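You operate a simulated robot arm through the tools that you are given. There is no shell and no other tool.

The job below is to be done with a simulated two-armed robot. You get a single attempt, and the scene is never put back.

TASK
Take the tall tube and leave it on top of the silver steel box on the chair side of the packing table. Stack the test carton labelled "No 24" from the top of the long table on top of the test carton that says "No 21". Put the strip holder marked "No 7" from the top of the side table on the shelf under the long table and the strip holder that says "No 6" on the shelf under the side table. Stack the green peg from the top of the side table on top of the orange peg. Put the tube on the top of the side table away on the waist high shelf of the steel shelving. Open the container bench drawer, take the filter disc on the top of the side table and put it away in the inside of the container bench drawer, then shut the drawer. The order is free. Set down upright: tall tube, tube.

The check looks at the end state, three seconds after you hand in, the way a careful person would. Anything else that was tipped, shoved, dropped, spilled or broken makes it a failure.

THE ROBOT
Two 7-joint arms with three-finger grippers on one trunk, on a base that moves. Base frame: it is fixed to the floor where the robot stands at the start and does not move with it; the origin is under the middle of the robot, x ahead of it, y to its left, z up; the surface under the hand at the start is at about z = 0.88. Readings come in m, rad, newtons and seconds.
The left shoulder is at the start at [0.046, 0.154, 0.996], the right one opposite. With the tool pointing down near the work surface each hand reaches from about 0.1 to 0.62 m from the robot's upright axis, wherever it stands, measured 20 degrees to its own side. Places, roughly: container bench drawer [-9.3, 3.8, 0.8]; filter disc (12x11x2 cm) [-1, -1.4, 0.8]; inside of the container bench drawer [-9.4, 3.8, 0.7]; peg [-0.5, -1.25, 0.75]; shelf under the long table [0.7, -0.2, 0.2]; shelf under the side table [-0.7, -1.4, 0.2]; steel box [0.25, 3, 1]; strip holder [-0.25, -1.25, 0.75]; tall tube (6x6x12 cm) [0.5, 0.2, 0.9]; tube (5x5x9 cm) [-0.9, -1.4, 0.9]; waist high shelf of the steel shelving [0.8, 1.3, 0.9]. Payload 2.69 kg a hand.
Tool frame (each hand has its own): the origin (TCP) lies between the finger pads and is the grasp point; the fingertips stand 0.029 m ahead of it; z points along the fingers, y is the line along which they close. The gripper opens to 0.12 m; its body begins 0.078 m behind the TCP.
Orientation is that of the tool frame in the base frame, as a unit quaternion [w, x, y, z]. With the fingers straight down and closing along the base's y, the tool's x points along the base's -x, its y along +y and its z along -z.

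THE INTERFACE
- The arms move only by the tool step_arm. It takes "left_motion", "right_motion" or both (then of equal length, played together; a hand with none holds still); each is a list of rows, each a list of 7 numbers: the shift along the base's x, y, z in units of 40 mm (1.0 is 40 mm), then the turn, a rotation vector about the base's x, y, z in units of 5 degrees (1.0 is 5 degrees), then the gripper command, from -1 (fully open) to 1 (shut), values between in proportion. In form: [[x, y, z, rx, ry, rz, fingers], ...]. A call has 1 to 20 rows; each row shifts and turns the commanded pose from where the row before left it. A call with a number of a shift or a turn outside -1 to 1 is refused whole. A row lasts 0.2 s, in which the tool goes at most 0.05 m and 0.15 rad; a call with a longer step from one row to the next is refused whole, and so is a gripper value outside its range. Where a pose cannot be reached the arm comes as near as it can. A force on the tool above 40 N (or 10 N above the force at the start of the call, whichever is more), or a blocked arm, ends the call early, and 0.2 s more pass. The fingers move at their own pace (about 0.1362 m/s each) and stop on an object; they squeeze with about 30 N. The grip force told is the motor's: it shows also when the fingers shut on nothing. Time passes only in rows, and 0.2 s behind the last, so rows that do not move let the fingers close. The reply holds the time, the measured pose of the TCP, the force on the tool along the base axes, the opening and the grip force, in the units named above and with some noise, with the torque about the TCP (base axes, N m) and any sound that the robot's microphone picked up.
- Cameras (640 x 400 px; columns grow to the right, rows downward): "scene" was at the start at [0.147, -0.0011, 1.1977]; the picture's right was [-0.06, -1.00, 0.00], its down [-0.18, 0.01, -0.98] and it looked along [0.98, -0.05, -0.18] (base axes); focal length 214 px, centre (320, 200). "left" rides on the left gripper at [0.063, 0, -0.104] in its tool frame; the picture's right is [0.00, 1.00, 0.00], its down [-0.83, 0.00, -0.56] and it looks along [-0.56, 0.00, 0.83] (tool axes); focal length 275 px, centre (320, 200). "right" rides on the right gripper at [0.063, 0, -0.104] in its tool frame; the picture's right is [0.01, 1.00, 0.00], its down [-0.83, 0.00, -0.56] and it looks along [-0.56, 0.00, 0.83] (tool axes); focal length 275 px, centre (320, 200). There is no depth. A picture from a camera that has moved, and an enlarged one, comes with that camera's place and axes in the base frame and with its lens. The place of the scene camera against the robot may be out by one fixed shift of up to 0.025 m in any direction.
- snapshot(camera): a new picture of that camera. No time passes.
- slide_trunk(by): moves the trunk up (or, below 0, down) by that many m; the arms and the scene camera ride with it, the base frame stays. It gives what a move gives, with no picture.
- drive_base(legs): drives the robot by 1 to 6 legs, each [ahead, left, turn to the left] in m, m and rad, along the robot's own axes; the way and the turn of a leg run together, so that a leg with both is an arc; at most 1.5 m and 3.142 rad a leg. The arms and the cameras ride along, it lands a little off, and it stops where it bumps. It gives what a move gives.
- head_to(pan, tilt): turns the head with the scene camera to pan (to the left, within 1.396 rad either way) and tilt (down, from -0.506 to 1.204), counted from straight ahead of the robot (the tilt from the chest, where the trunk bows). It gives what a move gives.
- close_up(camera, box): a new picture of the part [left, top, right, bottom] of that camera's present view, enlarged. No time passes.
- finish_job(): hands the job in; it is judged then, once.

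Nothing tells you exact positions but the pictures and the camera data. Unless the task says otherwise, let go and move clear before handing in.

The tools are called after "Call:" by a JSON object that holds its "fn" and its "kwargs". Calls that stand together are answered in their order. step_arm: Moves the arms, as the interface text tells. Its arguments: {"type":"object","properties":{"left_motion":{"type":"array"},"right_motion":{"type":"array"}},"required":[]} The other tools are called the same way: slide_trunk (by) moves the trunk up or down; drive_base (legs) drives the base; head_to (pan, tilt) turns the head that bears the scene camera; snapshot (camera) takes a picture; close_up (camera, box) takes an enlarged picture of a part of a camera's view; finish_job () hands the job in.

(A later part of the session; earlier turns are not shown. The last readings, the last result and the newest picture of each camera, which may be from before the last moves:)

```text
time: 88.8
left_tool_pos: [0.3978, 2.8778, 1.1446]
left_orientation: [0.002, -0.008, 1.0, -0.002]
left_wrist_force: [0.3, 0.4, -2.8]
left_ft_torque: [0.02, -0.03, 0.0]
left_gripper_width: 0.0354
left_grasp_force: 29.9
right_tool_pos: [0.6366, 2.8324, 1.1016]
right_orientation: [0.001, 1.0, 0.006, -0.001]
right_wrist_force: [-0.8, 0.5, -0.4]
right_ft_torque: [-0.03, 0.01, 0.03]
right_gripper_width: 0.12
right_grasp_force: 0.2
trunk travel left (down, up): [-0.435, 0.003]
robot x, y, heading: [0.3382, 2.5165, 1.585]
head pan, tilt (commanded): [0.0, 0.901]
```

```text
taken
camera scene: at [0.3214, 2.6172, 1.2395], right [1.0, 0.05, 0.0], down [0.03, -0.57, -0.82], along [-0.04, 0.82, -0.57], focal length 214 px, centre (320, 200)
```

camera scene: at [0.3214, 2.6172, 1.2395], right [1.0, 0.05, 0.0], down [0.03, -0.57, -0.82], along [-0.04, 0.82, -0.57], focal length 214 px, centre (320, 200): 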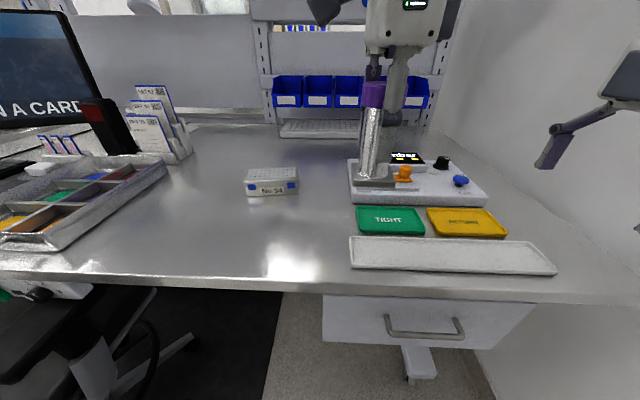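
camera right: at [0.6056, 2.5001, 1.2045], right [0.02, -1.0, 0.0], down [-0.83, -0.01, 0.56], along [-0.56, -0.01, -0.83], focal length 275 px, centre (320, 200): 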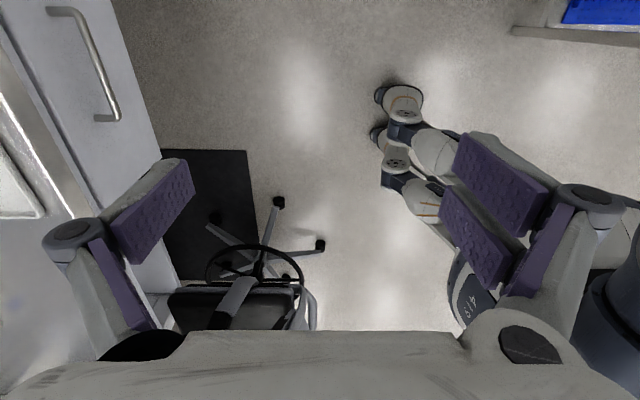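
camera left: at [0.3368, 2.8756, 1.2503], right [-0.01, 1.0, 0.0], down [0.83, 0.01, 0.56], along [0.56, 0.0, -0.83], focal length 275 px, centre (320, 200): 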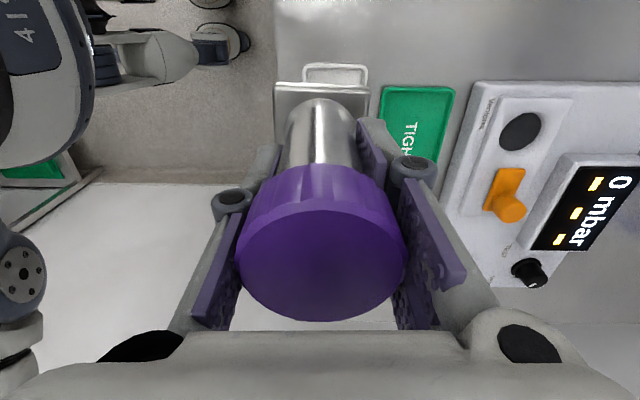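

Call:
{"fn": "head_to", "kwargs": {"pan": 0.0, "tilt": 1.2}}

Call:
{"fn": "snapshot", "kwargs": {"camera": "scene"}}

```text
time: 89.6
left_tool_pos: [0.399, 2.8783, 1.1454]
left_orientation: [0.001, -0.008, 1.0, -0.001]
left_wrist_force: [-0.1, 0.5, -3.1]
left_ft_torque: [0.02, 0.01, -0.01]
left_gripper_width: 0.0349
left_grasp_force: 30.1
right_tool_pos: [0.6375, 2.8335, 1.1009]
right_orientation: [0.0, 1.0, 0.007, -0.002]
right_wrist_force: [0.6, 0.1, 0.1]
right_ft_torque: [0.0, 0.0, 0.04]
right_gripper_width: 0.12
right_grasp_force: 0.1
trunk travel left (down, up): [-0.435, 0.003]
robot x, y, heading: [0.3439, 2.5173, 1.585]
head pan, tilt (commanded): [0.0, 1.201]
```

```text
taken
camera scene: at [0.3218, 2.6171, 1.2396], right [1.0, 0.04, 0.0], down [0.02, -0.57, -0.82], along [-0.04, 0.82, -0.57], focal length 214 px, centre (320, 200)
```

scene: 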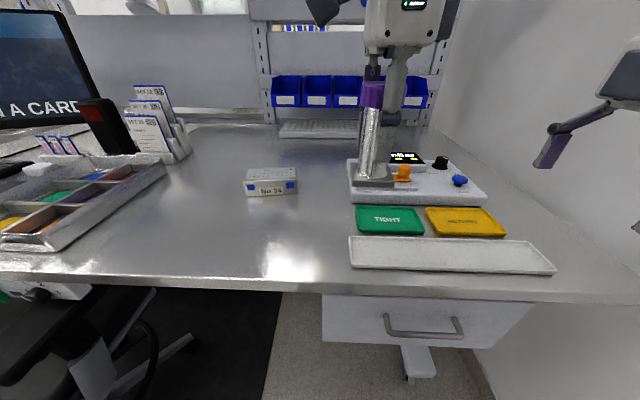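

Call:
{"fn": "head_to", "kwargs": {"pan": 0.0, "tilt": 0.5}}

Call:
{"fn": "drive_base", "kwargs": {"legs": [[0.1, 0, 0]]}}

Call:
{"fn": "step_arm", "kwargs": {"left_motion": [[-0.9, 0, 0, 0, 0, 0, 1], [-0.9, 0, 0, 0, 0, 0, 1], [-0.9, 0, 0, 0, 0, 0, 1], [-0.9, 0, 0, 0, 0, 0, 1], [-0.9, 0, 0, 0, 0, 0, 1], [0, 0, 0, 0, 0, 0, 1]]}}

Call:
{"fn": "snapshot", "kwargs": {"camera": "left"}}

Call:
{"fn": "snapshot", "kwargs": {"camera": "scene"}}

```text
time: 90.6
left_tool_pos: [0.4004, 2.8784, 1.1465]
left_orientation: [0.0, -0.006, 1.0, 0.0]
left_wrist_force: [0.3, -0.1, -3.3]
left_ft_torque: [-0.01, -0.03, 0.0]
left_gripper_width: 0.0351
left_grasp_force: 29.6
right_tool_pos: [0.6373, 2.8333, 1.1032]
right_orientation: [0.0, 1.0, 0.007, -0.001]
right_wrist_force: [0.9, 0.0, -0.1]
right_ft_torque: [0.01, 0.01, 0.0]
right_gripper_width: 0.1203
right_grasp_force: 0.0
trunk travel left (down, up): [-0.435, 0.003]
robot x, y, heading: [0.3425, 2.5195, 1.585]
head pan, tilt (commanded): [0.0, 0.499]
```

```text
time: 91.8
left_tool_pos: [0.3974, 2.975, 1.1459]
left_orientation: [0.001, -0.007, 1.0, -0.002]
left_wrist_force: [0.2, 0.6, -2.5]
left_ft_torque: [0.01, -0.01, 0.01]
left_gripper_width: 0.0354
left_grasp_force: 30.0
right_tool_pos: [0.6345, 2.9323, 1.102]
right_orientation: [0.0, 1.0, 0.008, -0.001]
right_wrist_force: [0.0, 0.9, -0.6]
right_ft_torque: [-0.01, -0.01, 0.01]
right_gripper_width: 0.1198
right_grasp_force: 0.1
trunk travel left (down, up): [-0.435, 0.003]
robot x, y, heading: [0.3364, 2.6134, 1.589]
head pan, tilt (commanded): [0.0, 0.499]
```

```text
time: 93.2
left_tool_pos: [0.2171, 2.975, 1.1435]
left_orientation: [0.0, -0.008, 1.0, 0.0]
left_wrist_force: [1.3, 1.0, -2.9]
left_ft_torque: [0.03, 0.03, -0.02]
left_gripper_width: 0.0353
left_grasp_force: 30.3
right_tool_pos: [0.6348, 2.9314, 1.1014]
right_orientation: [-0.001, 1.0, 0.008, -0.002]
right_wrist_force: [-0.6, -0.8, -0.3]
right_ft_torque: [-0.02, 0.01, -0.01]
right_gripper_width: 0.1198
right_grasp_force: 0.0
trunk travel left (down, up): [-0.435, 0.003]
robot x, y, heading: [0.3406, 2.6156, 1.578]
head pan, tilt (commanded): [0.0, 0.499]
```

```text
taken
camera left: at [0.154, 2.9737, 1.2485], right [-0.01, 1.0, 0.0], down [0.83, 0.01, 0.56], along [0.56, 0.01, -0.83], focal length 275 px, centre (320, 200)
```

left: 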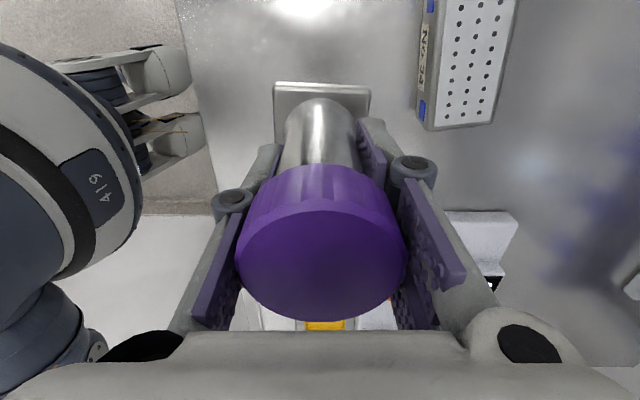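

```text
taken
camera scene: at [0.3231, 2.7175, 1.249], right [1.0, 0.02, 0.0], down [0.01, -0.48, -0.88], along [-0.01, 0.88, -0.48], focal length 214 px, centre (320, 200)
```

scene: 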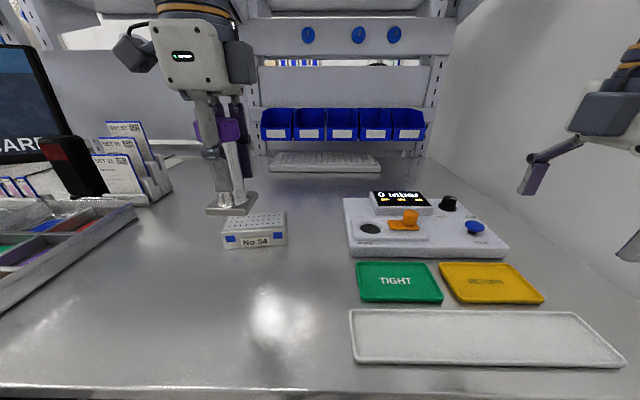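

Call:
{"fn": "step_arm", "kwargs": {"left_motion": [[-0.8, 0, 0, 0, 0, 0, 1], [-0.6, 0, 0, 0, 0, 0, 1], [0, 0, 0, 0, 0, 0, 1]]}}

Call:
{"fn": "close_up", "kwargs": {"camera": "left", "box": [380, 0, 620, 200]}}

Call:
{"fn": "close_up", "kwargs": {"camera": "scene", "box": [150, 60, 310, 260]}}

```text
time: 94.0
left_tool_pos: [0.161, 2.9753, 1.1457]
left_orientation: [0.0, -0.008, 1.0, 0.001]
left_wrist_force: [-0.3, -0.5, -2.5]
left_ft_torque: [0.02, 0.01, -0.01]
left_gripper_width: 0.0353
left_grasp_force: 29.4
right_tool_pos: [0.6352, 2.9315, 1.1022]
right_orientation: [0.0, 1.0, 0.006, -0.001]
right_wrist_force: [0.4, 0.0, 0.0]
right_ft_torque: [-0.04, -0.03, -0.01]
right_gripper_width: 0.12
right_grasp_force: 0.1
trunk travel left (down, up): [-0.435, 0.003]
robot x, y, heading: [0.3409, 2.6187, 1.589]
head pan, tilt (commanded): [0.0, 0.499]
```

```text
2.00 times, centred on (500, 100) of left
camera zoom: at [0.0977, 2.9732, 1.25], right [-0.01, 1.0, 0.0], down [0.83, 0.01, 0.56], along [0.56, 0.01, -0.83], focal length 551 px, centre (-40, 400)
```

zoom: 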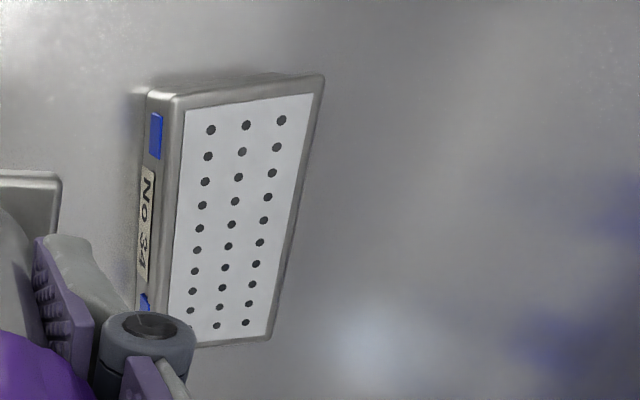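

```text
2.00 times, centred on (230, 160) of scene
camera zoom: at [0.3228, 2.7174, 1.2491], right [1.0, 0.02, 0.0], down [0.01, -0.48, -0.88], along [-0.01, 0.88, -0.48], focal length 429 px, centre (500, 280)
```

zoom: 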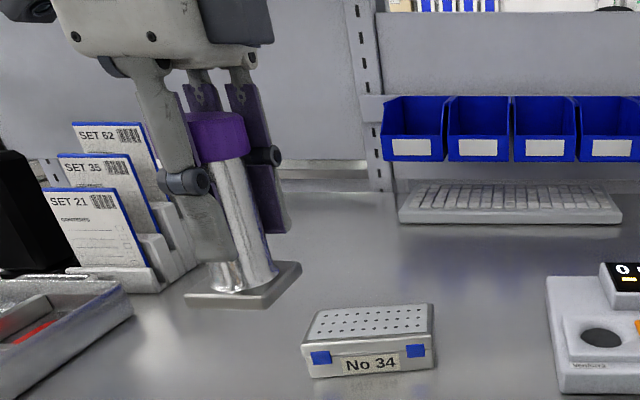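

Call:
{"fn": "step_arm", "kwargs": {"left_motion": [[0.1, 0.7, 0, 0, 0, 0.75, 1], [0.1, 0.7, 0, 0, 0, 0.75, 1], [0.1, 0.7, 0, 0, 0, 0, 1], [0.1, 0.7, 0, 0, 0, 0, 1], [0.02, 0.57, 0, 0, 0, 0, 1], [0, 0, 0, 0, 0, 0, 1], [0, 0, 0, 0, 0, 0, 1]]}}

Call:
{"fn": "close_up", "kwargs": {"camera": "scene", "box": [150, 60, 310, 260]}}

Call:
{"fn": "snapshot", "kwargs": {"camera": "left"}}

```text
time: 95.6
left_tool_pos: [0.1769, 3.0865, 1.1452]
left_orientation: [0.001, -0.073, 0.997, 0.0]
left_wrist_force: [0.9, -0.8, -3.0]
left_ft_torque: [-0.01, 0.0, -0.02]
left_gripper_width: 0.0352
left_grasp_force: 30.7
left hand out of reach, approached as far as the arm can: row 5
right_tool_pos: [0.6338, 2.931, 1.1022]
right_orientation: [0.0, 1.0, 0.008, -0.002]
right_wrist_force: [0.9, 0.2, -0.3]
right_ft_torque: [0.01, -0.04, -0.03]
right_gripper_width: 0.12
right_grasp_force: 0.0
trunk travel left (down, up): [-0.435, 0.003]
robot x, y, heading: [0.3426, 2.6194, 1.585]
head pan, tilt (commanded): [0.0, 0.499]
```

```text
2.00 times, centred on (230, 160) of scene
camera zoom: at [0.3225, 2.7174, 1.2491], right [1.0, 0.02, 0.0], down [0.01, -0.48, -0.88], along [-0.01, 0.88, -0.48], focal length 429 px, centre (500, 280)
```

zoom: 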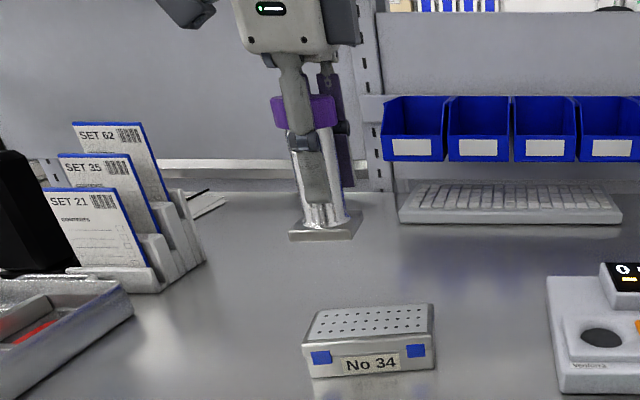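

```text
taken
camera left: at [0.1138, 3.0768, 1.2499], right [-0.14, 0.99, 0.0], down [0.82, 0.12, 0.56], along [0.55, 0.08, -0.83], focal length 275 px, centre (320, 200)
```

left: 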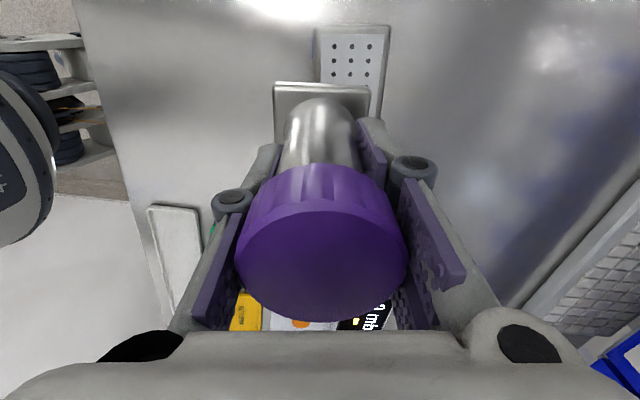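

Call:
{"fn": "step_arm", "kwargs": {"left_motion": [[0, 0, -0.75, 0, 0, 0, 1], [0, 0, -0.75, 0, 0, 0, 1], [0.02, 0.3, 0, 0, 0, 0, 1], [0.02, 0.3, 0, 0, 0, 0, 1], [0, 0, 0, 0, 0, 0, 1]]}}

Call:
{"fn": "close_up", "kwargs": {"camera": "scene", "box": [150, 60, 310, 260]}}

Call:
{"fn": "snapshot", "kwargs": {"camera": "left"}}

```text
time: 96.8
left_tool_pos: [0.1797, 3.1098, 1.0845]
left_orientation: [0.001, -0.073, 0.997, 0.0]
left_wrist_force: [-1.1, 0.2, -3.3]
left_ft_torque: [0.03, 0.0, -0.01]
left_gripper_width: 0.0352
left_grasp_force: 30.0
right_tool_pos: [0.6357, 2.9312, 1.1024]
right_orientation: [0.001, 1.0, 0.007, -0.001]
right_wrist_force: [0.8, -0.5, -0.8]
right_ft_torque: [-0.01, 0.03, 0.04]
right_gripper_width: 0.1197
right_grasp_force: 0.0
trunk travel left (down, up): [-0.435, 0.003]
robot x, y, heading: [0.3394, 2.6154, 1.587]
head pan, tilt (commanded): [0.0, 0.499]
```

```text
2.00 times, centred on (230, 160) of scene
camera zoom: at [0.3225, 2.7172, 1.2491], right [1.0, 0.02, 0.0], down [0.01, -0.48, -0.88], along [-0.01, 0.88, -0.48], focal length 429 px, centre (500, 280)
```

zoom: 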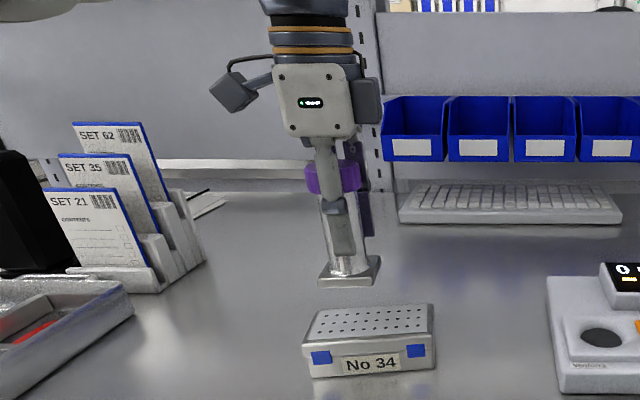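

```text
taken
camera left: at [0.1174, 3.1006, 1.1897], right [-0.14, 0.99, 0.0], down [0.82, 0.12, 0.56], along [0.55, 0.08, -0.83], focal length 275 px, centre (320, 200)
```

left: 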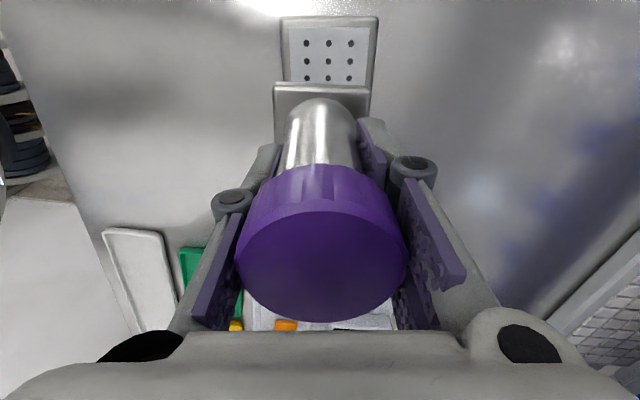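

Call:
{"fn": "step_arm", "kwargs": {"left_motion": [[0, 0.13, -0.4, 0, 0, 0, 1], [0, 0, -0.3, 0, 0, 0, 1], [0, 0, -0.15, 0, 0, 0, 1], [0, 0, 0, 0, 0, 0, 1]]}}

Call:
{"fn": "close_up", "kwargs": {"camera": "scene", "box": [190, 130, 310, 260]}}

Call:
{"fn": "snapshot", "kwargs": {"camera": "left"}}

```text
time: 97.8
left_tool_pos: [0.1782, 3.1163, 1.0517]
left_orientation: [0.001, -0.074, 0.997, 0.0]
left_wrist_force: [0.1, 0.1, -3.3]
left_ft_torque: [0.03, -0.03, -0.02]
left_gripper_width: 0.0353
left_grasp_force: 29.9
right_tool_pos: [0.6358, 2.9318, 1.1012]
right_orientation: [0.0, 1.0, 0.007, -0.001]
right_wrist_force: [0.4, 0.0, -1.1]
right_ft_torque: [0.0, 0.0, 0.0]
right_gripper_width: 0.1198
right_grasp_force: 0.0
trunk travel left (down, up): [-0.435, 0.003]
robot x, y, heading: [0.3373, 2.6176, 1.582]
head pan, tilt (commanded): [0.0, 0.499]
```

```text
3.08 times, centred on (250, 195) of scene
camera zoom: at [0.3226, 2.7174, 1.2491], right [1.0, 0.02, 0.0], down [0.01, -0.48, -0.88], along [-0.01, 0.88, -0.48], focal length 660 px, centre (535, 215)
```

zoom: 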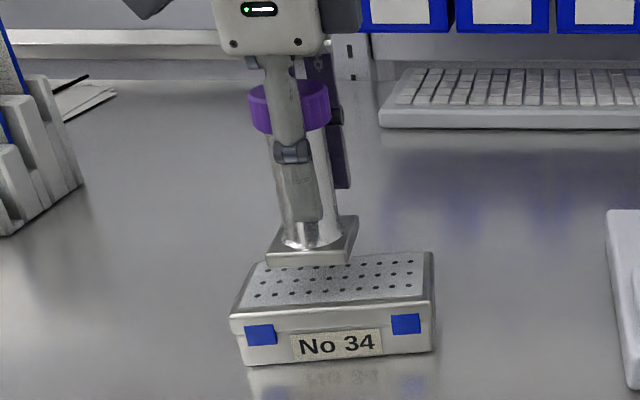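

```text
taken
camera left: at [0.1165, 3.1061, 1.156], right [-0.14, 0.99, 0.0], down [0.82, 0.12, 0.56], along [0.55, 0.08, -0.83], focal length 275 px, centre (320, 200)
```

left: 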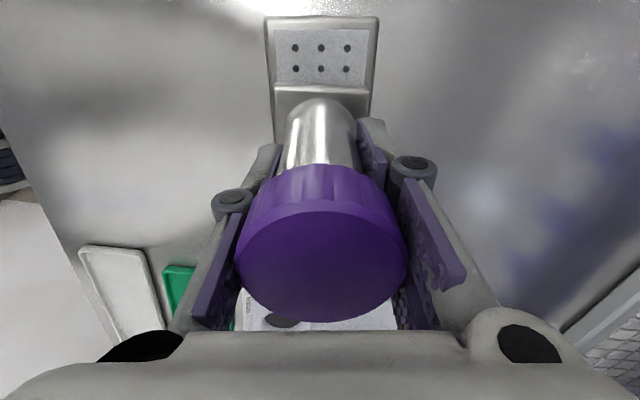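

Call:
{"fn": "close_up", "kwargs": {"camera": "scene", "box": [210, 140, 300, 260]}}

Call:
{"fn": "close_up", "kwargs": {"camera": "left", "box": [220, 0, 430, 130]}}

```text
3.33 times, centred on (255, 200) of scene
camera zoom: at [0.3226, 2.7174, 1.2491], right [1.0, 0.02, 0.0], down [0.01, -0.48, -0.88], along [-0.01, 0.88, -0.48], focal length 715 px, centre (537, 200)
```

zoom: 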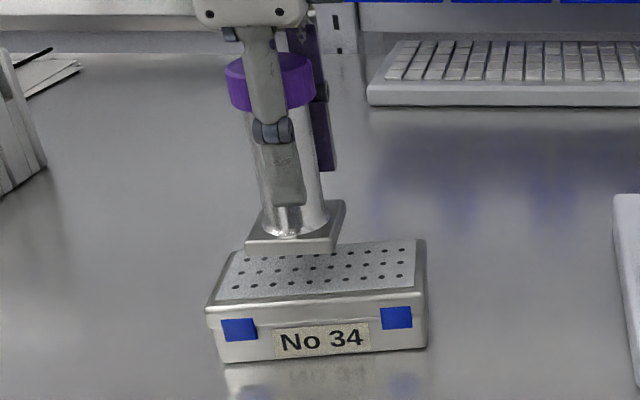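

```text
3.05 times, centred on (325, 65) of left
camera zoom: at [0.1165, 3.1061, 1.156], right [-0.14, 0.99, 0.0], down [0.82, 0.12, 0.56], along [0.55, 0.08, -0.83], focal length 839 px, centre (305, 611)
```

zoom: 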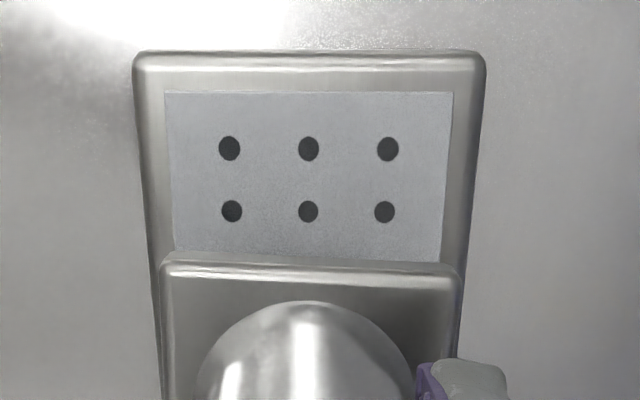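

Call:
{"fn": "step_arm", "kwargs": {"left_motion": [[0.15, 0.02, -0.3, 0, 0, 0, 1], [0, 0, -0.2, 0, 0, 0, 1], [0, 0, -0.1, 0, 0, 0, 1], [0, 0, 0, 0, 0, 0, 1]]}}

Call:
{"fn": "close_up", "kwargs": {"camera": "scene", "box": [210, 140, 300, 260]}}

Call:
{"fn": "close_up", "kwargs": {"camera": "left", "box": [220, 0, 430, 130]}}

```text
time: 98.8
left_tool_pos: [0.1854, 3.1159, 1.0271]
left_orientation: [0.002, -0.073, 0.997, 0.0]
left_wrist_force: [0.0, -0.3, -3.7]
left_ft_torque: [0.03, -0.03, -0.01]
left_gripper_width: 0.0353
left_grasp_force: 29.9
right_tool_pos: [0.6341, 2.9328, 1.1019]
right_orientation: [0.0, 1.0, 0.008, -0.001]
right_wrist_force: [0.1, -0.3, 0.4]
right_ft_torque: [-0.01, -0.02, 0.03]
right_gripper_width: 0.1199
right_grasp_force: 0.0
trunk travel left (down, up): [-0.435, 0.003]
robot x, y, heading: [0.337, 2.613, 1.59]
head pan, tilt (commanded): [0.0, 0.499]
```

```text
3.33 times, centred on (255, 200) of scene
camera zoom: at [0.3225, 2.7175, 1.2491], right [1.0, 0.02, 0.0], down [0.01, -0.48, -0.88], along [-0.01, 0.88, -0.48], focal length 715 px, centre (537, 200)
```

zoom: 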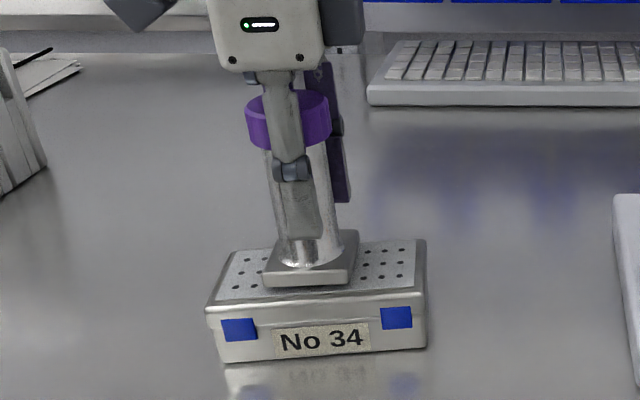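

```text
3.05 times, centred on (325, 65) of left
camera zoom: at [0.1229, 3.1067, 1.132], right [-0.14, 0.99, 0.0], down [0.82, 0.12, 0.56], along [0.55, 0.08, -0.83], focal length 839 px, centre (305, 611)
```

zoom: 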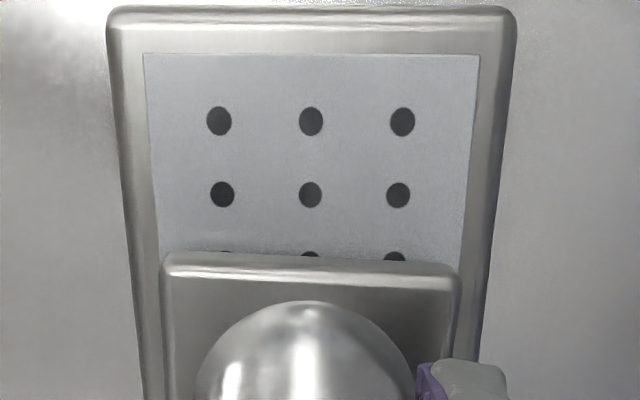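

Call:
{"fn": "step_arm", "kwargs": {"left_motion": [[0, 0, -0.06, 0, 0, 0, 1], [0, 0, -0.06, 0, 0, 0, 1], [0, 0, 0, 0, 0, 0, 1]]}}

Call:
{"fn": "step_arm", "kwargs": {"left_motion": [[0, 0, -0.05, 0, 0, 0, 1], [0, 0, 0, 0, 0, 0, 1]]}}

Call:
{"fn": "close_up", "kwargs": {"camera": "scene", "box": [210, 140, 300, 260]}}

```text
time: 99.6
left_tool_pos: [0.1846, 3.1167, 1.0246]
left_orientation: [0.001, -0.074, 0.997, 0.001]
left_wrist_force: [-0.6, 0.5, 4.7]
left_ft_torque: [0.21, -0.13, 0.02]
left_gripper_width: 0.0352
left_grasp_force: 30.3
right_tool_pos: [0.6341, 2.931, 1.1025]
right_orientation: [-0.001, 1.0, 0.006, -0.001]
right_wrist_force: [1.3, 0.7, 0.5]
right_ft_torque: [0.01, 0.0, 0.02]
right_gripper_width: 0.1202
right_grasp_force: 0.1
trunk travel left (down, up): [-0.435, 0.003]
robot x, y, heading: [0.3365, 2.616, 1.591]
head pan, tilt (commanded): [0.0, 0.499]
```

```text
time: 100.2
left_tool_pos: [0.1845, 3.1176, 1.0239]
left_orientation: [0.001, -0.073, 0.997, 0.003]
left_wrist_force: [-2.1, 2.9, 19.6]
left_ft_torque: [0.01, 0.02, -0.02]
left_gripper_width: 0.0352
left_grasp_force: 30.1
right_tool_pos: [0.6355, 2.9301, 1.1023]
right_orientation: [-0.001, 1.0, 0.007, -0.001]
right_wrist_force: [0.2, -0.6, 0.5]
right_ft_torque: [0.05, 0.03, -0.01]
right_gripper_width: 0.1203
right_grasp_force: 0.0
trunk travel left (down, up): [-0.435, 0.003]
robot x, y, heading: [0.3402, 2.6149, 1.587]
head pan, tilt (commanded): [0.0, 0.499]
```

```text
3.33 times, centred on (255, 200) of scene
camera zoom: at [0.3228, 2.716, 1.2494], right [1.0, 0.02, 0.0], down [0.01, -0.48, -0.88], along [-0.01, 0.88, -0.48], focal length 715 px, centre (537, 200)
```

zoom: 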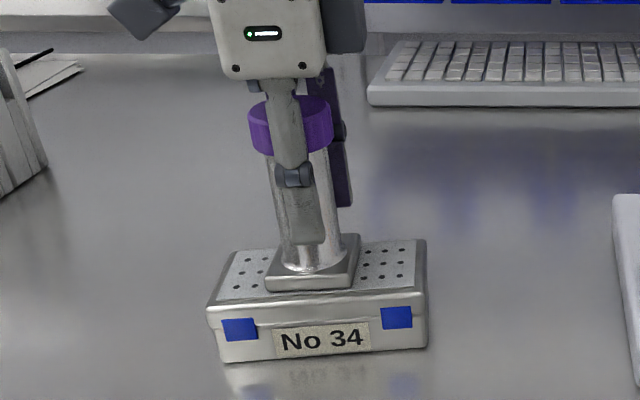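

Call:
{"fn": "step_arm", "kwargs": {"left_motion": [[0, 0, 0.04, 0, 0, 0, 1], [0, 0, 0, 0, 0, 0, 0.6], [0, 0, 0, 0, 0, 0, 0.2], [0, 0, 0, 0, 0, 0, -0.4], [0, 0, 0, 0, 0, 0, -1], [0, 0, 0, 0, 0, 0, -1], [0, 0, 0, 0, 0, 0, -1]]}}

Call:
{"fn": "close_up", "kwargs": {"camera": "scene", "box": [210, 140, 300, 260]}}

Call:
{"fn": "snapshot", "kwargs": {"camera": "left"}}

```text
time: 101.8
left_tool_pos: [0.186, 3.1167, 1.0231]
left_orientation: [0.001, -0.073, 0.997, -0.001]
left_wrist_force: [-0.5, -0.8, -0.7]
left_ft_torque: [0.0, -0.03, -0.02]
left_gripper_width: 0.12
left_grasp_force: 0.0
right_tool_pos: [0.6347, 2.9318, 1.1009]
right_orientation: [0.0, 1.0, 0.006, -0.001]
right_wrist_force: [0.2, 0.0, 0.7]
right_ft_torque: [-0.01, -0.04, 0.01]
right_gripper_width: 0.12
right_grasp_force: 0.2
trunk travel left (down, up): [-0.435, 0.003]
robot x, y, heading: [0.3404, 2.6153, 1.589]
head pan, tilt (commanded): [0.0, 0.499]
```

```text
3.33 times, centred on (255, 200) of scene
camera zoom: at [0.3226, 2.7173, 1.2491], right [1.0, 0.02, 0.0], down [0.01, -0.48, -0.88], along [-0.01, 0.88, -0.48], focal length 715 px, centre (537, 200)
```

zoom: 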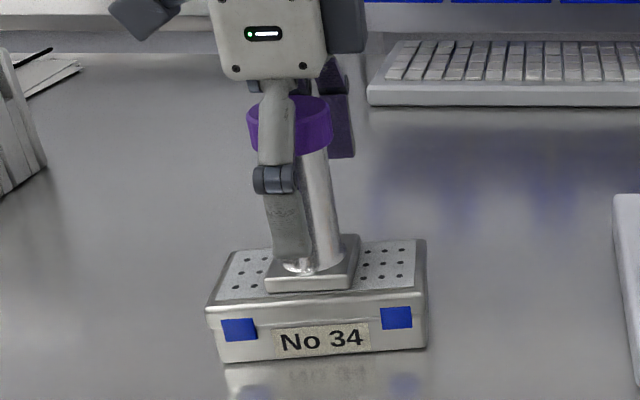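

```text
taken
camera left: at [0.1236, 3.1071, 1.1273], right [-0.14, 0.99, 0.0], down [0.82, 0.12, 0.56], along [0.55, 0.08, -0.83], focal length 275 px, centre (320, 200)
```

left: 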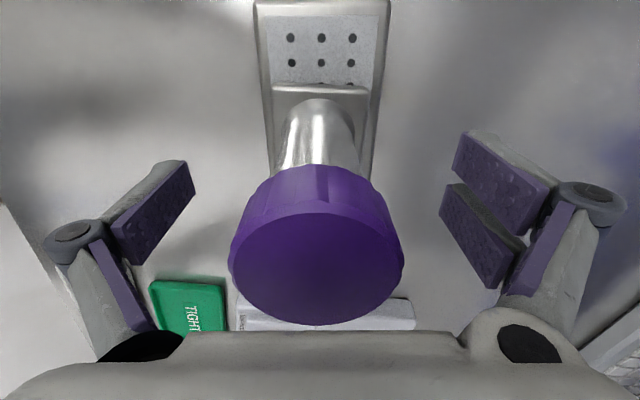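

Call:
{"fn": "step_arm", "kwargs": {"left_motion": [[0, 0, 0.4, 0, 0, 0, -1], [0, -0.05, 0.5, 0, 0, 0, -1], [0, -0.1, 0.5, 0, 0, 0, -1], [0, -0.1, 0.5, 0, 0, 0, -1], [0, -0.1, 0.4, 0, 0, 0, -1], [0, -0.1, 0.3, 0, 0, 0, -1], [0, 0, 0, 0, 0, 0, -1]]}}

Call:
{"fn": "snapshot", "kwargs": {"camera": "left"}}

Call:
{"fn": "snapshot", "kwargs": {"camera": "scene"}}

```text
time: 103.4
left_tool_pos: [0.1849, 3.0975, 1.1262]
left_orientation: [0.0, -0.074, 0.997, 0.0]
left_wrist_force: [-1.1, -0.9, 1.4]
left_ft_torque: [0.02, -0.01, -0.01]
left_gripper_width: 0.1201
left_grasp_force: 0.0
right_tool_pos: [0.6338, 2.9321, 1.1008]
right_orientation: [0.0, 1.0, 0.007, 0.0]
right_wrist_force: [-0.7, 0.0, -0.3]
right_ft_torque: [0.01, 0.03, 0.02]
right_gripper_width: 0.12
right_grasp_force: 0.2
trunk travel left (down, up): [-0.435, 0.003]
robot x, y, heading: [0.3369, 2.6204, 1.585]
head pan, tilt (commanded): [0.0, 0.499]
```

```text
taken
camera left: at [0.1218, 3.0885, 1.2311], right [-0.14, 0.99, 0.0], down [0.82, 0.12, 0.56], along [0.55, 0.08, -0.83], focal length 275 px, centre (320, 200)
```

left: 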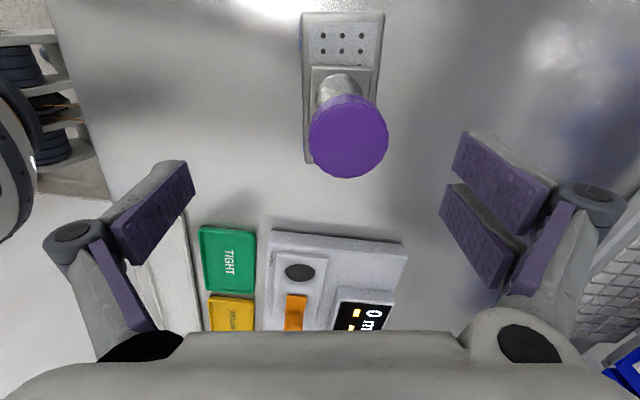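

```text
taken
camera scene: at [0.3226, 2.7174, 1.249], right [1.0, 0.02, 0.0], down [0.01, -0.48, -0.88], along [-0.01, 0.88, -0.48], focal length 214 px, centre (320, 200)
```

scene: 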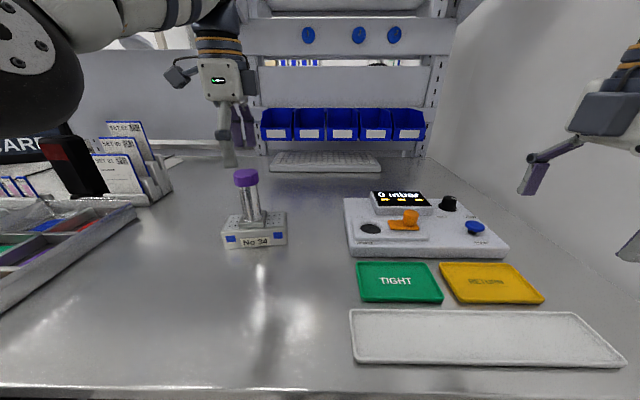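

The tall tube stands upright on the steel box. I'll draw the left hand back and drive away towards the side table.

Call:
{"fn": "step_arm", "kwargs": {"left_motion": [[0, -0.4, 0.4, 0, 0, 0, -1], [0, -0.8, 0, 0, 0, 0, -1], [0, -0.8, 0, 0, 0, 0, -1], [0, -0.8, 0, 0, 0, 0, -1], [0, -0.8, 0, 0, 0, 0, -1], [0, 0, 0, 0, 0, 0, -1]]}}

Call:
{"fn": "snapshot", "kwargs": {"camera": "scene"}}

Call:
{"fn": "drive_base", "kwargs": {"legs": [[-0.35, 0, 0], [-0.55, 0.75, 0]]}}

```text
time: 104.8
left_tool_pos: [0.1839, 2.9547, 1.1416]
left_orientation: [0.001, -0.073, 0.997, 0.0]
left_wrist_force: [-0.2, 1.1, 0.4]
left_ft_torque: [0.0, -0.01, 0.03]
left_gripper_width: 0.12
left_grasp_force: 0.1
right_tool_pos: [0.6352, 2.9305, 1.1013]
right_orientation: [0.0, 1.0, 0.008, -0.001]
right_wrist_force: [-0.4, -0.5, -0.4]
right_ft_torque: [0.0, -0.01, 0.01]
right_gripper_width: 0.1202
right_grasp_force: 0.1
trunk travel left (down, up): [-0.435, 0.003]
robot x, y, heading: [0.343, 2.6188, 1.587]
head pan, tilt (commanded): [0.0, 0.499]
```

```text
taken
camera scene: at [0.323, 2.7176, 1.249], right [1.0, 0.02, 0.0], down [0.01, -0.48, -0.88], along [-0.01, 0.88, -0.48], focal length 214 px, centre (320, 200)
```

scene: 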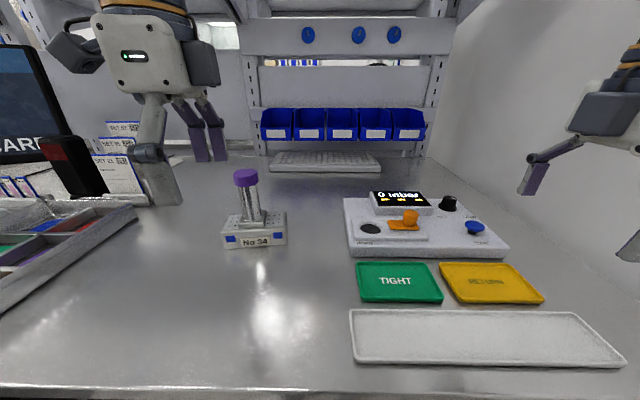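

```text
time: 112.8
left_tool_pos: [-0.5506, 2.0492, 1.1425]
left_orientation: [0.001, -0.074, 0.997, -0.001]
left_wrist_force: [0.1, -0.4, 0.3]
left_ft_torque: [0.02, 0.0, 0.01]
left_gripper_width: 0.1199
left_grasp_force: 0.1
right_tool_pos: [-0.101, 2.0257, 1.1006]
right_orientation: [0.0, 1.0, 0.007, 0.0]
right_wrist_force: [0.6, 0.3, 0.1]
right_ft_torque: [0.01, -0.01, 0.0]
right_gripper_width: 0.1198
right_grasp_force: 0.2
trunk travel left (down, up): [-0.435, 0.003]
robot x, y, heading: [-0.3939, 1.7103, 1.589]
head pan, tilt (commanded): [0.0, 0.499]
```

Call:
{"fn": "drive_base", "kwargs": {"legs": [[-0.4, 0, 0], [0, 0, 3.14], [1.4, -0.2, 0]]}}

Call:
{"fn": "head_to", "kwargs": {"pan": 0.0, "tilt": 0.3}}

Call:
{"fn": "snapshot", "kwargs": {"camera": "scene"}}

```text
time: 129.2
left_tool_pos: [-0.4661, -0.4056, 1.1418]
left_orientation: [0.0, 0.999, 0.053, -0.001]
left_wrist_force: [0.7, -0.1, -0.1]
left_ft_torque: [0.03, 0.01, -0.01]
left_gripper_width: 0.1201
left_grasp_force: 0.1
right_tool_pos: [-0.9148, -0.3633, 1.1003]
right_orientation: [0.001, 0.013, 1.0, -0.001]
right_wrist_force: [-0.3, -0.5, -0.2]
right_ft_torque: [0.01, 0.01, -0.03]
right_gripper_width: 0.12
right_grasp_force: 0.1
trunk travel left (down, up): [-0.435, 0.003]
robot x, y, heading: [-0.6059, -0.0593, -1.597]
head pan, tilt (commanded): [0.0, 0.499]
```

```text
time: 129.9
left_tool_pos: [-0.4658, -0.4063, 1.1422]
left_orientation: [0.0, 0.999, 0.051, 0.0]
left_wrist_force: [-1.0, -0.7, -0.4]
left_ft_torque: [0.02, 0.01, -0.01]
left_gripper_width: 0.1199
left_grasp_force: 0.0
right_tool_pos: [-0.9152, -0.3653, 1.1011]
right_orientation: [0.001, 0.013, 1.0, 0.0]
right_wrist_force: [0.1, -1.0, -0.3]
right_ft_torque: [0.01, 0.0, 0.01]
right_gripper_width: 0.1202
right_grasp_force: 0.0
trunk travel left (down, up): [-0.435, 0.003]
robot x, y, heading: [-0.606, -0.063, -1.597]
head pan, tilt (commanded): [0.0, 0.3]
```

```text
taken
camera scene: at [-0.6259, -0.1569, 1.2674], right [-1.0, 0.03, 0.0], down [0.01, 0.3, -0.96], along [-0.02, -0.95, -0.3], focal length 214 px, centre (320, 200)
```

scene: 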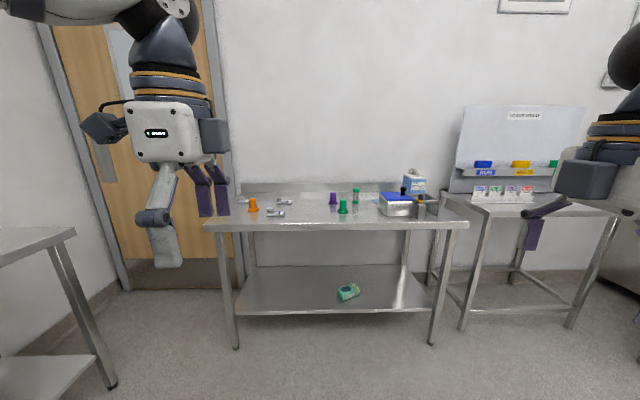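

Call:
{"fn": "close_up", "kwargs": {"camera": "scene", "box": [200, 160, 340, 240]}}

Call:
{"fn": "close_up", "kwargs": {"camera": "scene", "box": [310, 150, 470, 240]}}

Call:
{"fn": "close_up", "kwargs": {"camera": "scene", "box": [210, 250, 450, 350]}}

```text
4.57 times, centred on (270, 200) of scene
camera zoom: at [-0.6259, -0.1569, 1.2674], right [-1.0, 0.03, 0.0], down [0.01, 0.3, -0.96], along [-0.02, -0.95, -0.3], focal length 980 px, centre (549, 200)
```

zoom: 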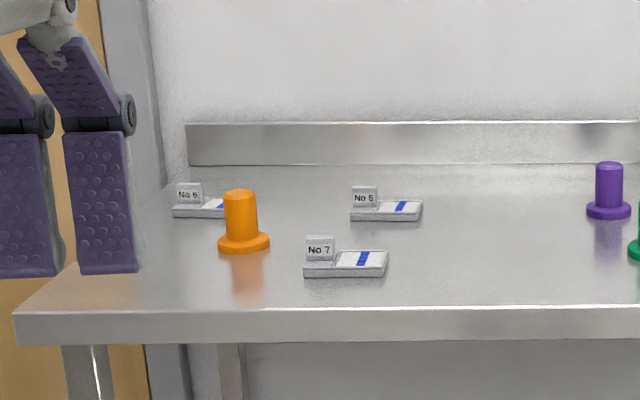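

```text
4.00 times, centred on (390, 195) of scene
camera zoom: at [-0.6259, -0.1569, 1.2674], right [-1.0, 0.03, 0.0], down [0.01, 0.3, -0.96], along [-0.02, -0.95, -0.3], focal length 858 px, centre (40, 220)
```

zoom: 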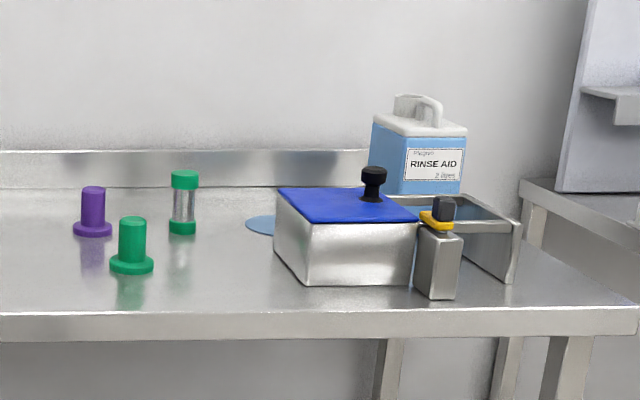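

```text
2.67 times, centred on (330, 300) of scene
camera zoom: at [-0.6259, -0.1569, 1.2674], right [-1.0, 0.03, 0.0], down [0.01, 0.3, -0.96], along [-0.02, -0.95, -0.3], focal length 572 px, centre (293, -67)
```

zoom: 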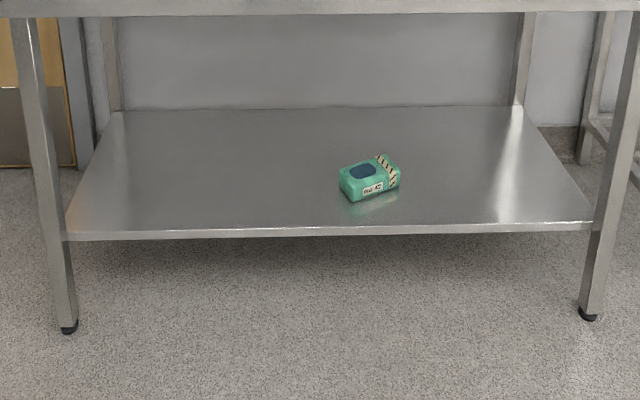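

The side table holds three strip holders (No 5, 6, 7), the orange, purple and green pegs, the tube and the blue filter disc. I'll drive up to its left part and look closely from above.

Call:
{"fn": "drive_base", "kwargs": {"legs": [[0.7, 0.2, 0.026]]}}

Call:
{"fn": "head_to", "kwargs": {"pan": 0.0, "tilt": 0.5}}

Call:
{"fn": "snapshot", "kwargs": {"camera": "scene"}}

Call:
{"fn": "snapshot", "kwargs": {"camera": "right"}}

Call:
{"fn": "snapshot", "kwargs": {"camera": "left"}}

```text
time: 133.8
left_tool_pos: [-0.2517, -1.0939, 1.1417]
left_orientation: [0.0, 0.997, 0.076, -0.001]
left_wrist_force: [0.9, -0.6, 1.0]
left_ft_torque: [0.0, 0.01, -0.02]
left_gripper_width: 0.1197
left_grasp_force: 0.1
right_tool_pos: [-0.7022, -1.0718, 1.1008]
right_orientation: [0.001, -0.009, 1.0, -0.001]
right_wrist_force: [-0.5, -1.0, -0.7]
right_ft_torque: [0.0, -0.03, -0.02]
right_gripper_width: 0.12
right_grasp_force: 0.0
trunk travel left (down, up): [-0.435, 0.003]
robot x, y, heading: [-0.4054, -0.7537, -1.555]
head pan, tilt (commanded): [0.0, 0.3]
```

```text
time: 134.6
left_tool_pos: [-0.2518, -1.0934, 1.1429]
left_orientation: [0.0, 0.997, 0.075, -0.001]
left_wrist_force: [-0.8, -0.6, -0.9]
left_ft_torque: [0.0, 0.0, -0.02]
left_gripper_width: 0.1201
left_grasp_force: 0.1
right_tool_pos: [-0.7028, -1.0716, 1.1013]
right_orientation: [0.0, -0.009, 1.0, -0.001]
right_wrist_force: [0.8, -0.5, -0.1]
right_ft_torque: [0.03, 0.0, 0.0]
right_gripper_width: 0.1199
right_grasp_force: 0.0
trunk travel left (down, up): [-0.435, 0.003]
robot x, y, heading: [-0.4092, -0.7551, -1.554]
head pan, tilt (commanded): [0.0, 0.499]
```

```text
taken
camera scene: at [-0.4225, -0.8491, 1.2491], right [-1.0, -0.02, 0.0], down [-0.01, 0.48, -0.88], along [0.02, -0.88, -0.48], focal length 214 px, centre (320, 200)
```

scene: 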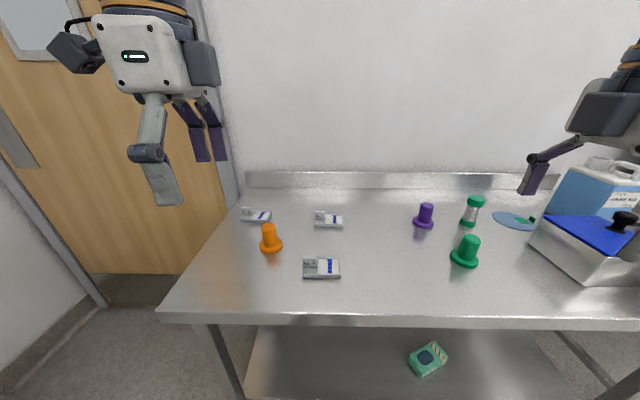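

```text
taken
camera right: at [-0.7668, -1.0731, 1.2047], right [-0.02, 1.0, 0.0], down [0.83, 0.02, 0.56], along [0.56, 0.01, -0.83], focal length 275 px, centre (320, 200)
```

right: 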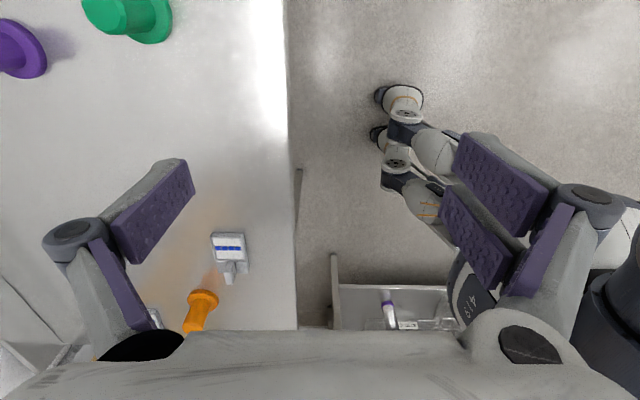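

```text
taken
camera left: at [-0.1889, -1.0859, 1.2468], right [0.14, -0.99, 0.0], down [-0.82, -0.12, 0.56], along [-0.55, -0.08, -0.83], focal length 275 px, centre (320, 200)
```

left: 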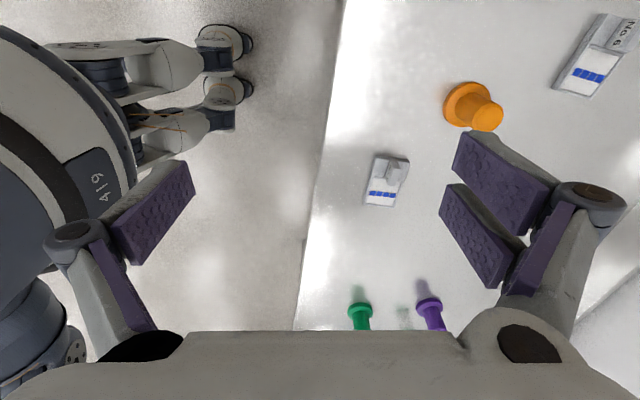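

Call:
{"fn": "close_up", "kwargs": {"camera": "scene", "box": [230, 195, 350, 285]}}

Call:
{"fn": "close_up", "kwargs": {"camera": "scene", "box": [235, 200, 285, 230]}}

Call:
{"fn": "close_up", "kwargs": {"camera": "scene", "box": [305, 200, 355, 230]}}

Call:
{"fn": "close_up", "kwargs": {"camera": "scene", "box": [400, 180, 560, 280]}}

```text
4.44 times, centred on (290, 240) of scene
camera zoom: at [-0.4225, -0.8491, 1.2491], right [-1.0, -0.02, 0.0], down [-0.01, 0.48, -0.88], along [0.02, -0.88, -0.48], focal length 953 px, centre (453, 22)
```

zoom: 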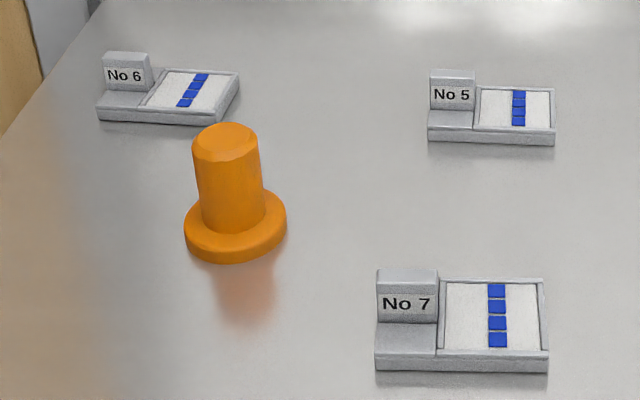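

```text
12.80 times, centred on (260, 215) of scene
camera zoom: at [-0.4225, -0.8491, 1.2491], right [-1.0, -0.02, 0.0], down [-0.01, 0.48, -0.88], along [0.02, -0.88, -0.48], focal length 2745 px, centre (1088, 8)
```

zoom: 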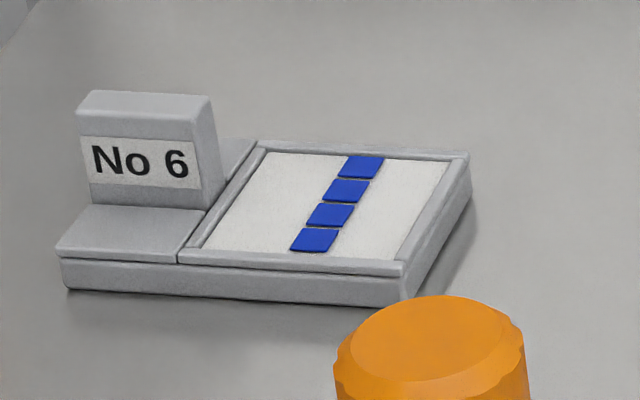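

```text
12.80 times, centred on (330, 215) of scene
camera zoom: at [-0.4225, -0.8491, 1.2491], right [-1.0, -0.02, 0.0], down [-0.01, 0.48, -0.88], along [0.02, -0.88, -0.48], focal length 2745 px, centre (192, 8)
```

zoom: 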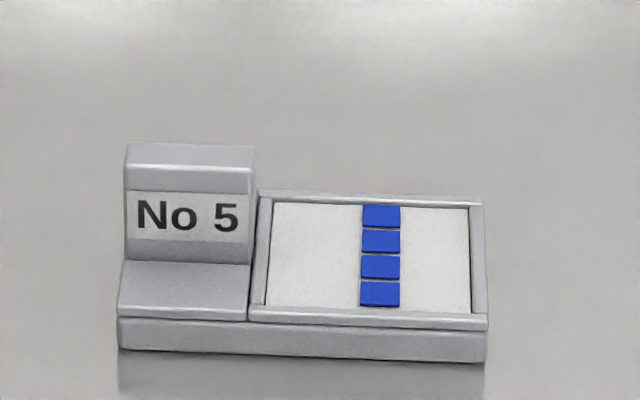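

```text
4.00 times, centred on (480, 230) of scene
camera zoom: at [-0.4225, -0.8491, 1.2491], right [-1.0, -0.02, 0.0], down [-0.01, 0.48, -0.88], along [0.02, -0.88, -0.48], focal length 858 px, centre (-320, 80)
```

zoom: 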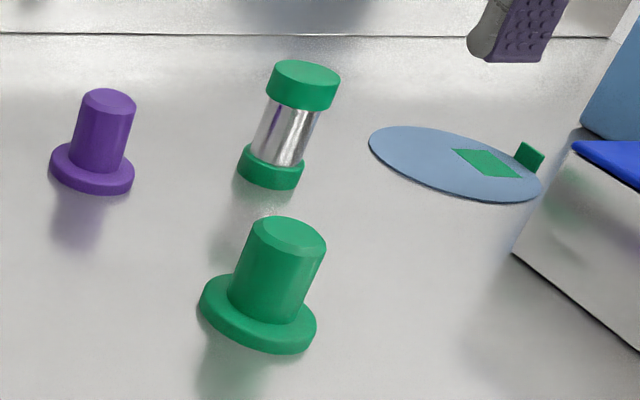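

Call:
{"fn": "slide_trunk", "kwargs": {"by": -0.07}}

Call:
{"fn": "snapshot", "kwargs": {"camera": "scene"}}

Call:
{"fn": "snapshot", "kwargs": {"camera": "left"}}

Call:
{"fn": "snapshot", "kwargs": {"camera": "right"}}

```text
time: 135.7
left_tool_pos: [-0.251, -1.0929, 1.0736]
left_orientation: [0.001, 0.997, 0.075, 0.0]
left_wrist_force: [0.4, 0.0, 1.1]
left_ft_torque: [-0.02, 0.03, 0.0]
left_gripper_width: 0.12
left_grasp_force: 0.2
right_tool_pos: [-0.7034, -1.0711, 1.0315]
right_orientation: [0.001, -0.009, 1.0, -0.001]
right_wrist_force: [0.2, 0.5, 0.6]
right_ft_torque: [0.01, 0.0, 0.01]
right_gripper_width: 0.12
right_grasp_force: 0.1
trunk travel left (down, up): [-0.365, 0.073]
robot x, y, heading: [-0.4106, -0.7555, -1.555]
head pan, tilt (commanded): [0.0, 0.499]
```

```text
taken
camera scene: at [-0.4213, -0.9126, 1.1685], right [-1.0, -0.02, 0.0], down [-0.01, 0.48, -0.88], along [0.02, -0.88, -0.48], focal length 214 px, centre (320, 200)
```

scene: 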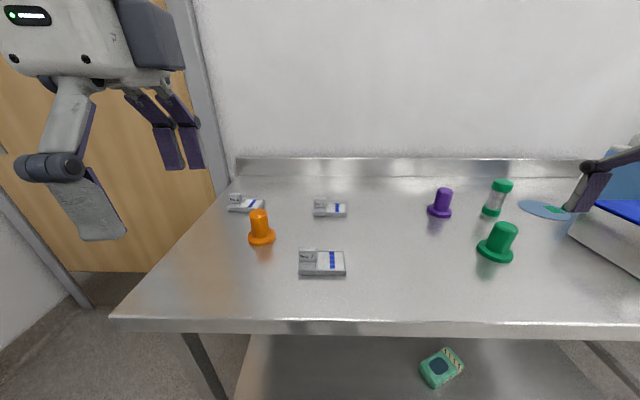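

```text
taken
camera left: at [-0.1888, -1.0853, 1.1773], right [0.15, -0.99, 0.0], down [-0.82, -0.12, 0.56], along [-0.55, -0.08, -0.83], focal length 275 px, centre (320, 200)
```

left: 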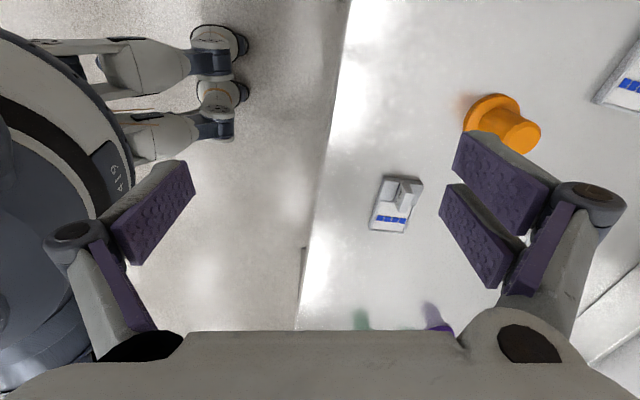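

```text
taken
camera right: at [-0.7669, -1.0725, 1.1351], right [-0.02, 1.0, 0.0], down [0.83, 0.02, 0.56], along [0.56, 0.01, -0.83], focal length 275 px, centre (320, 200)
```

right: 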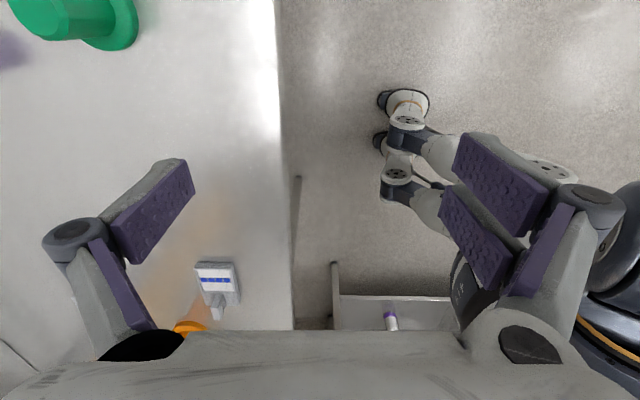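

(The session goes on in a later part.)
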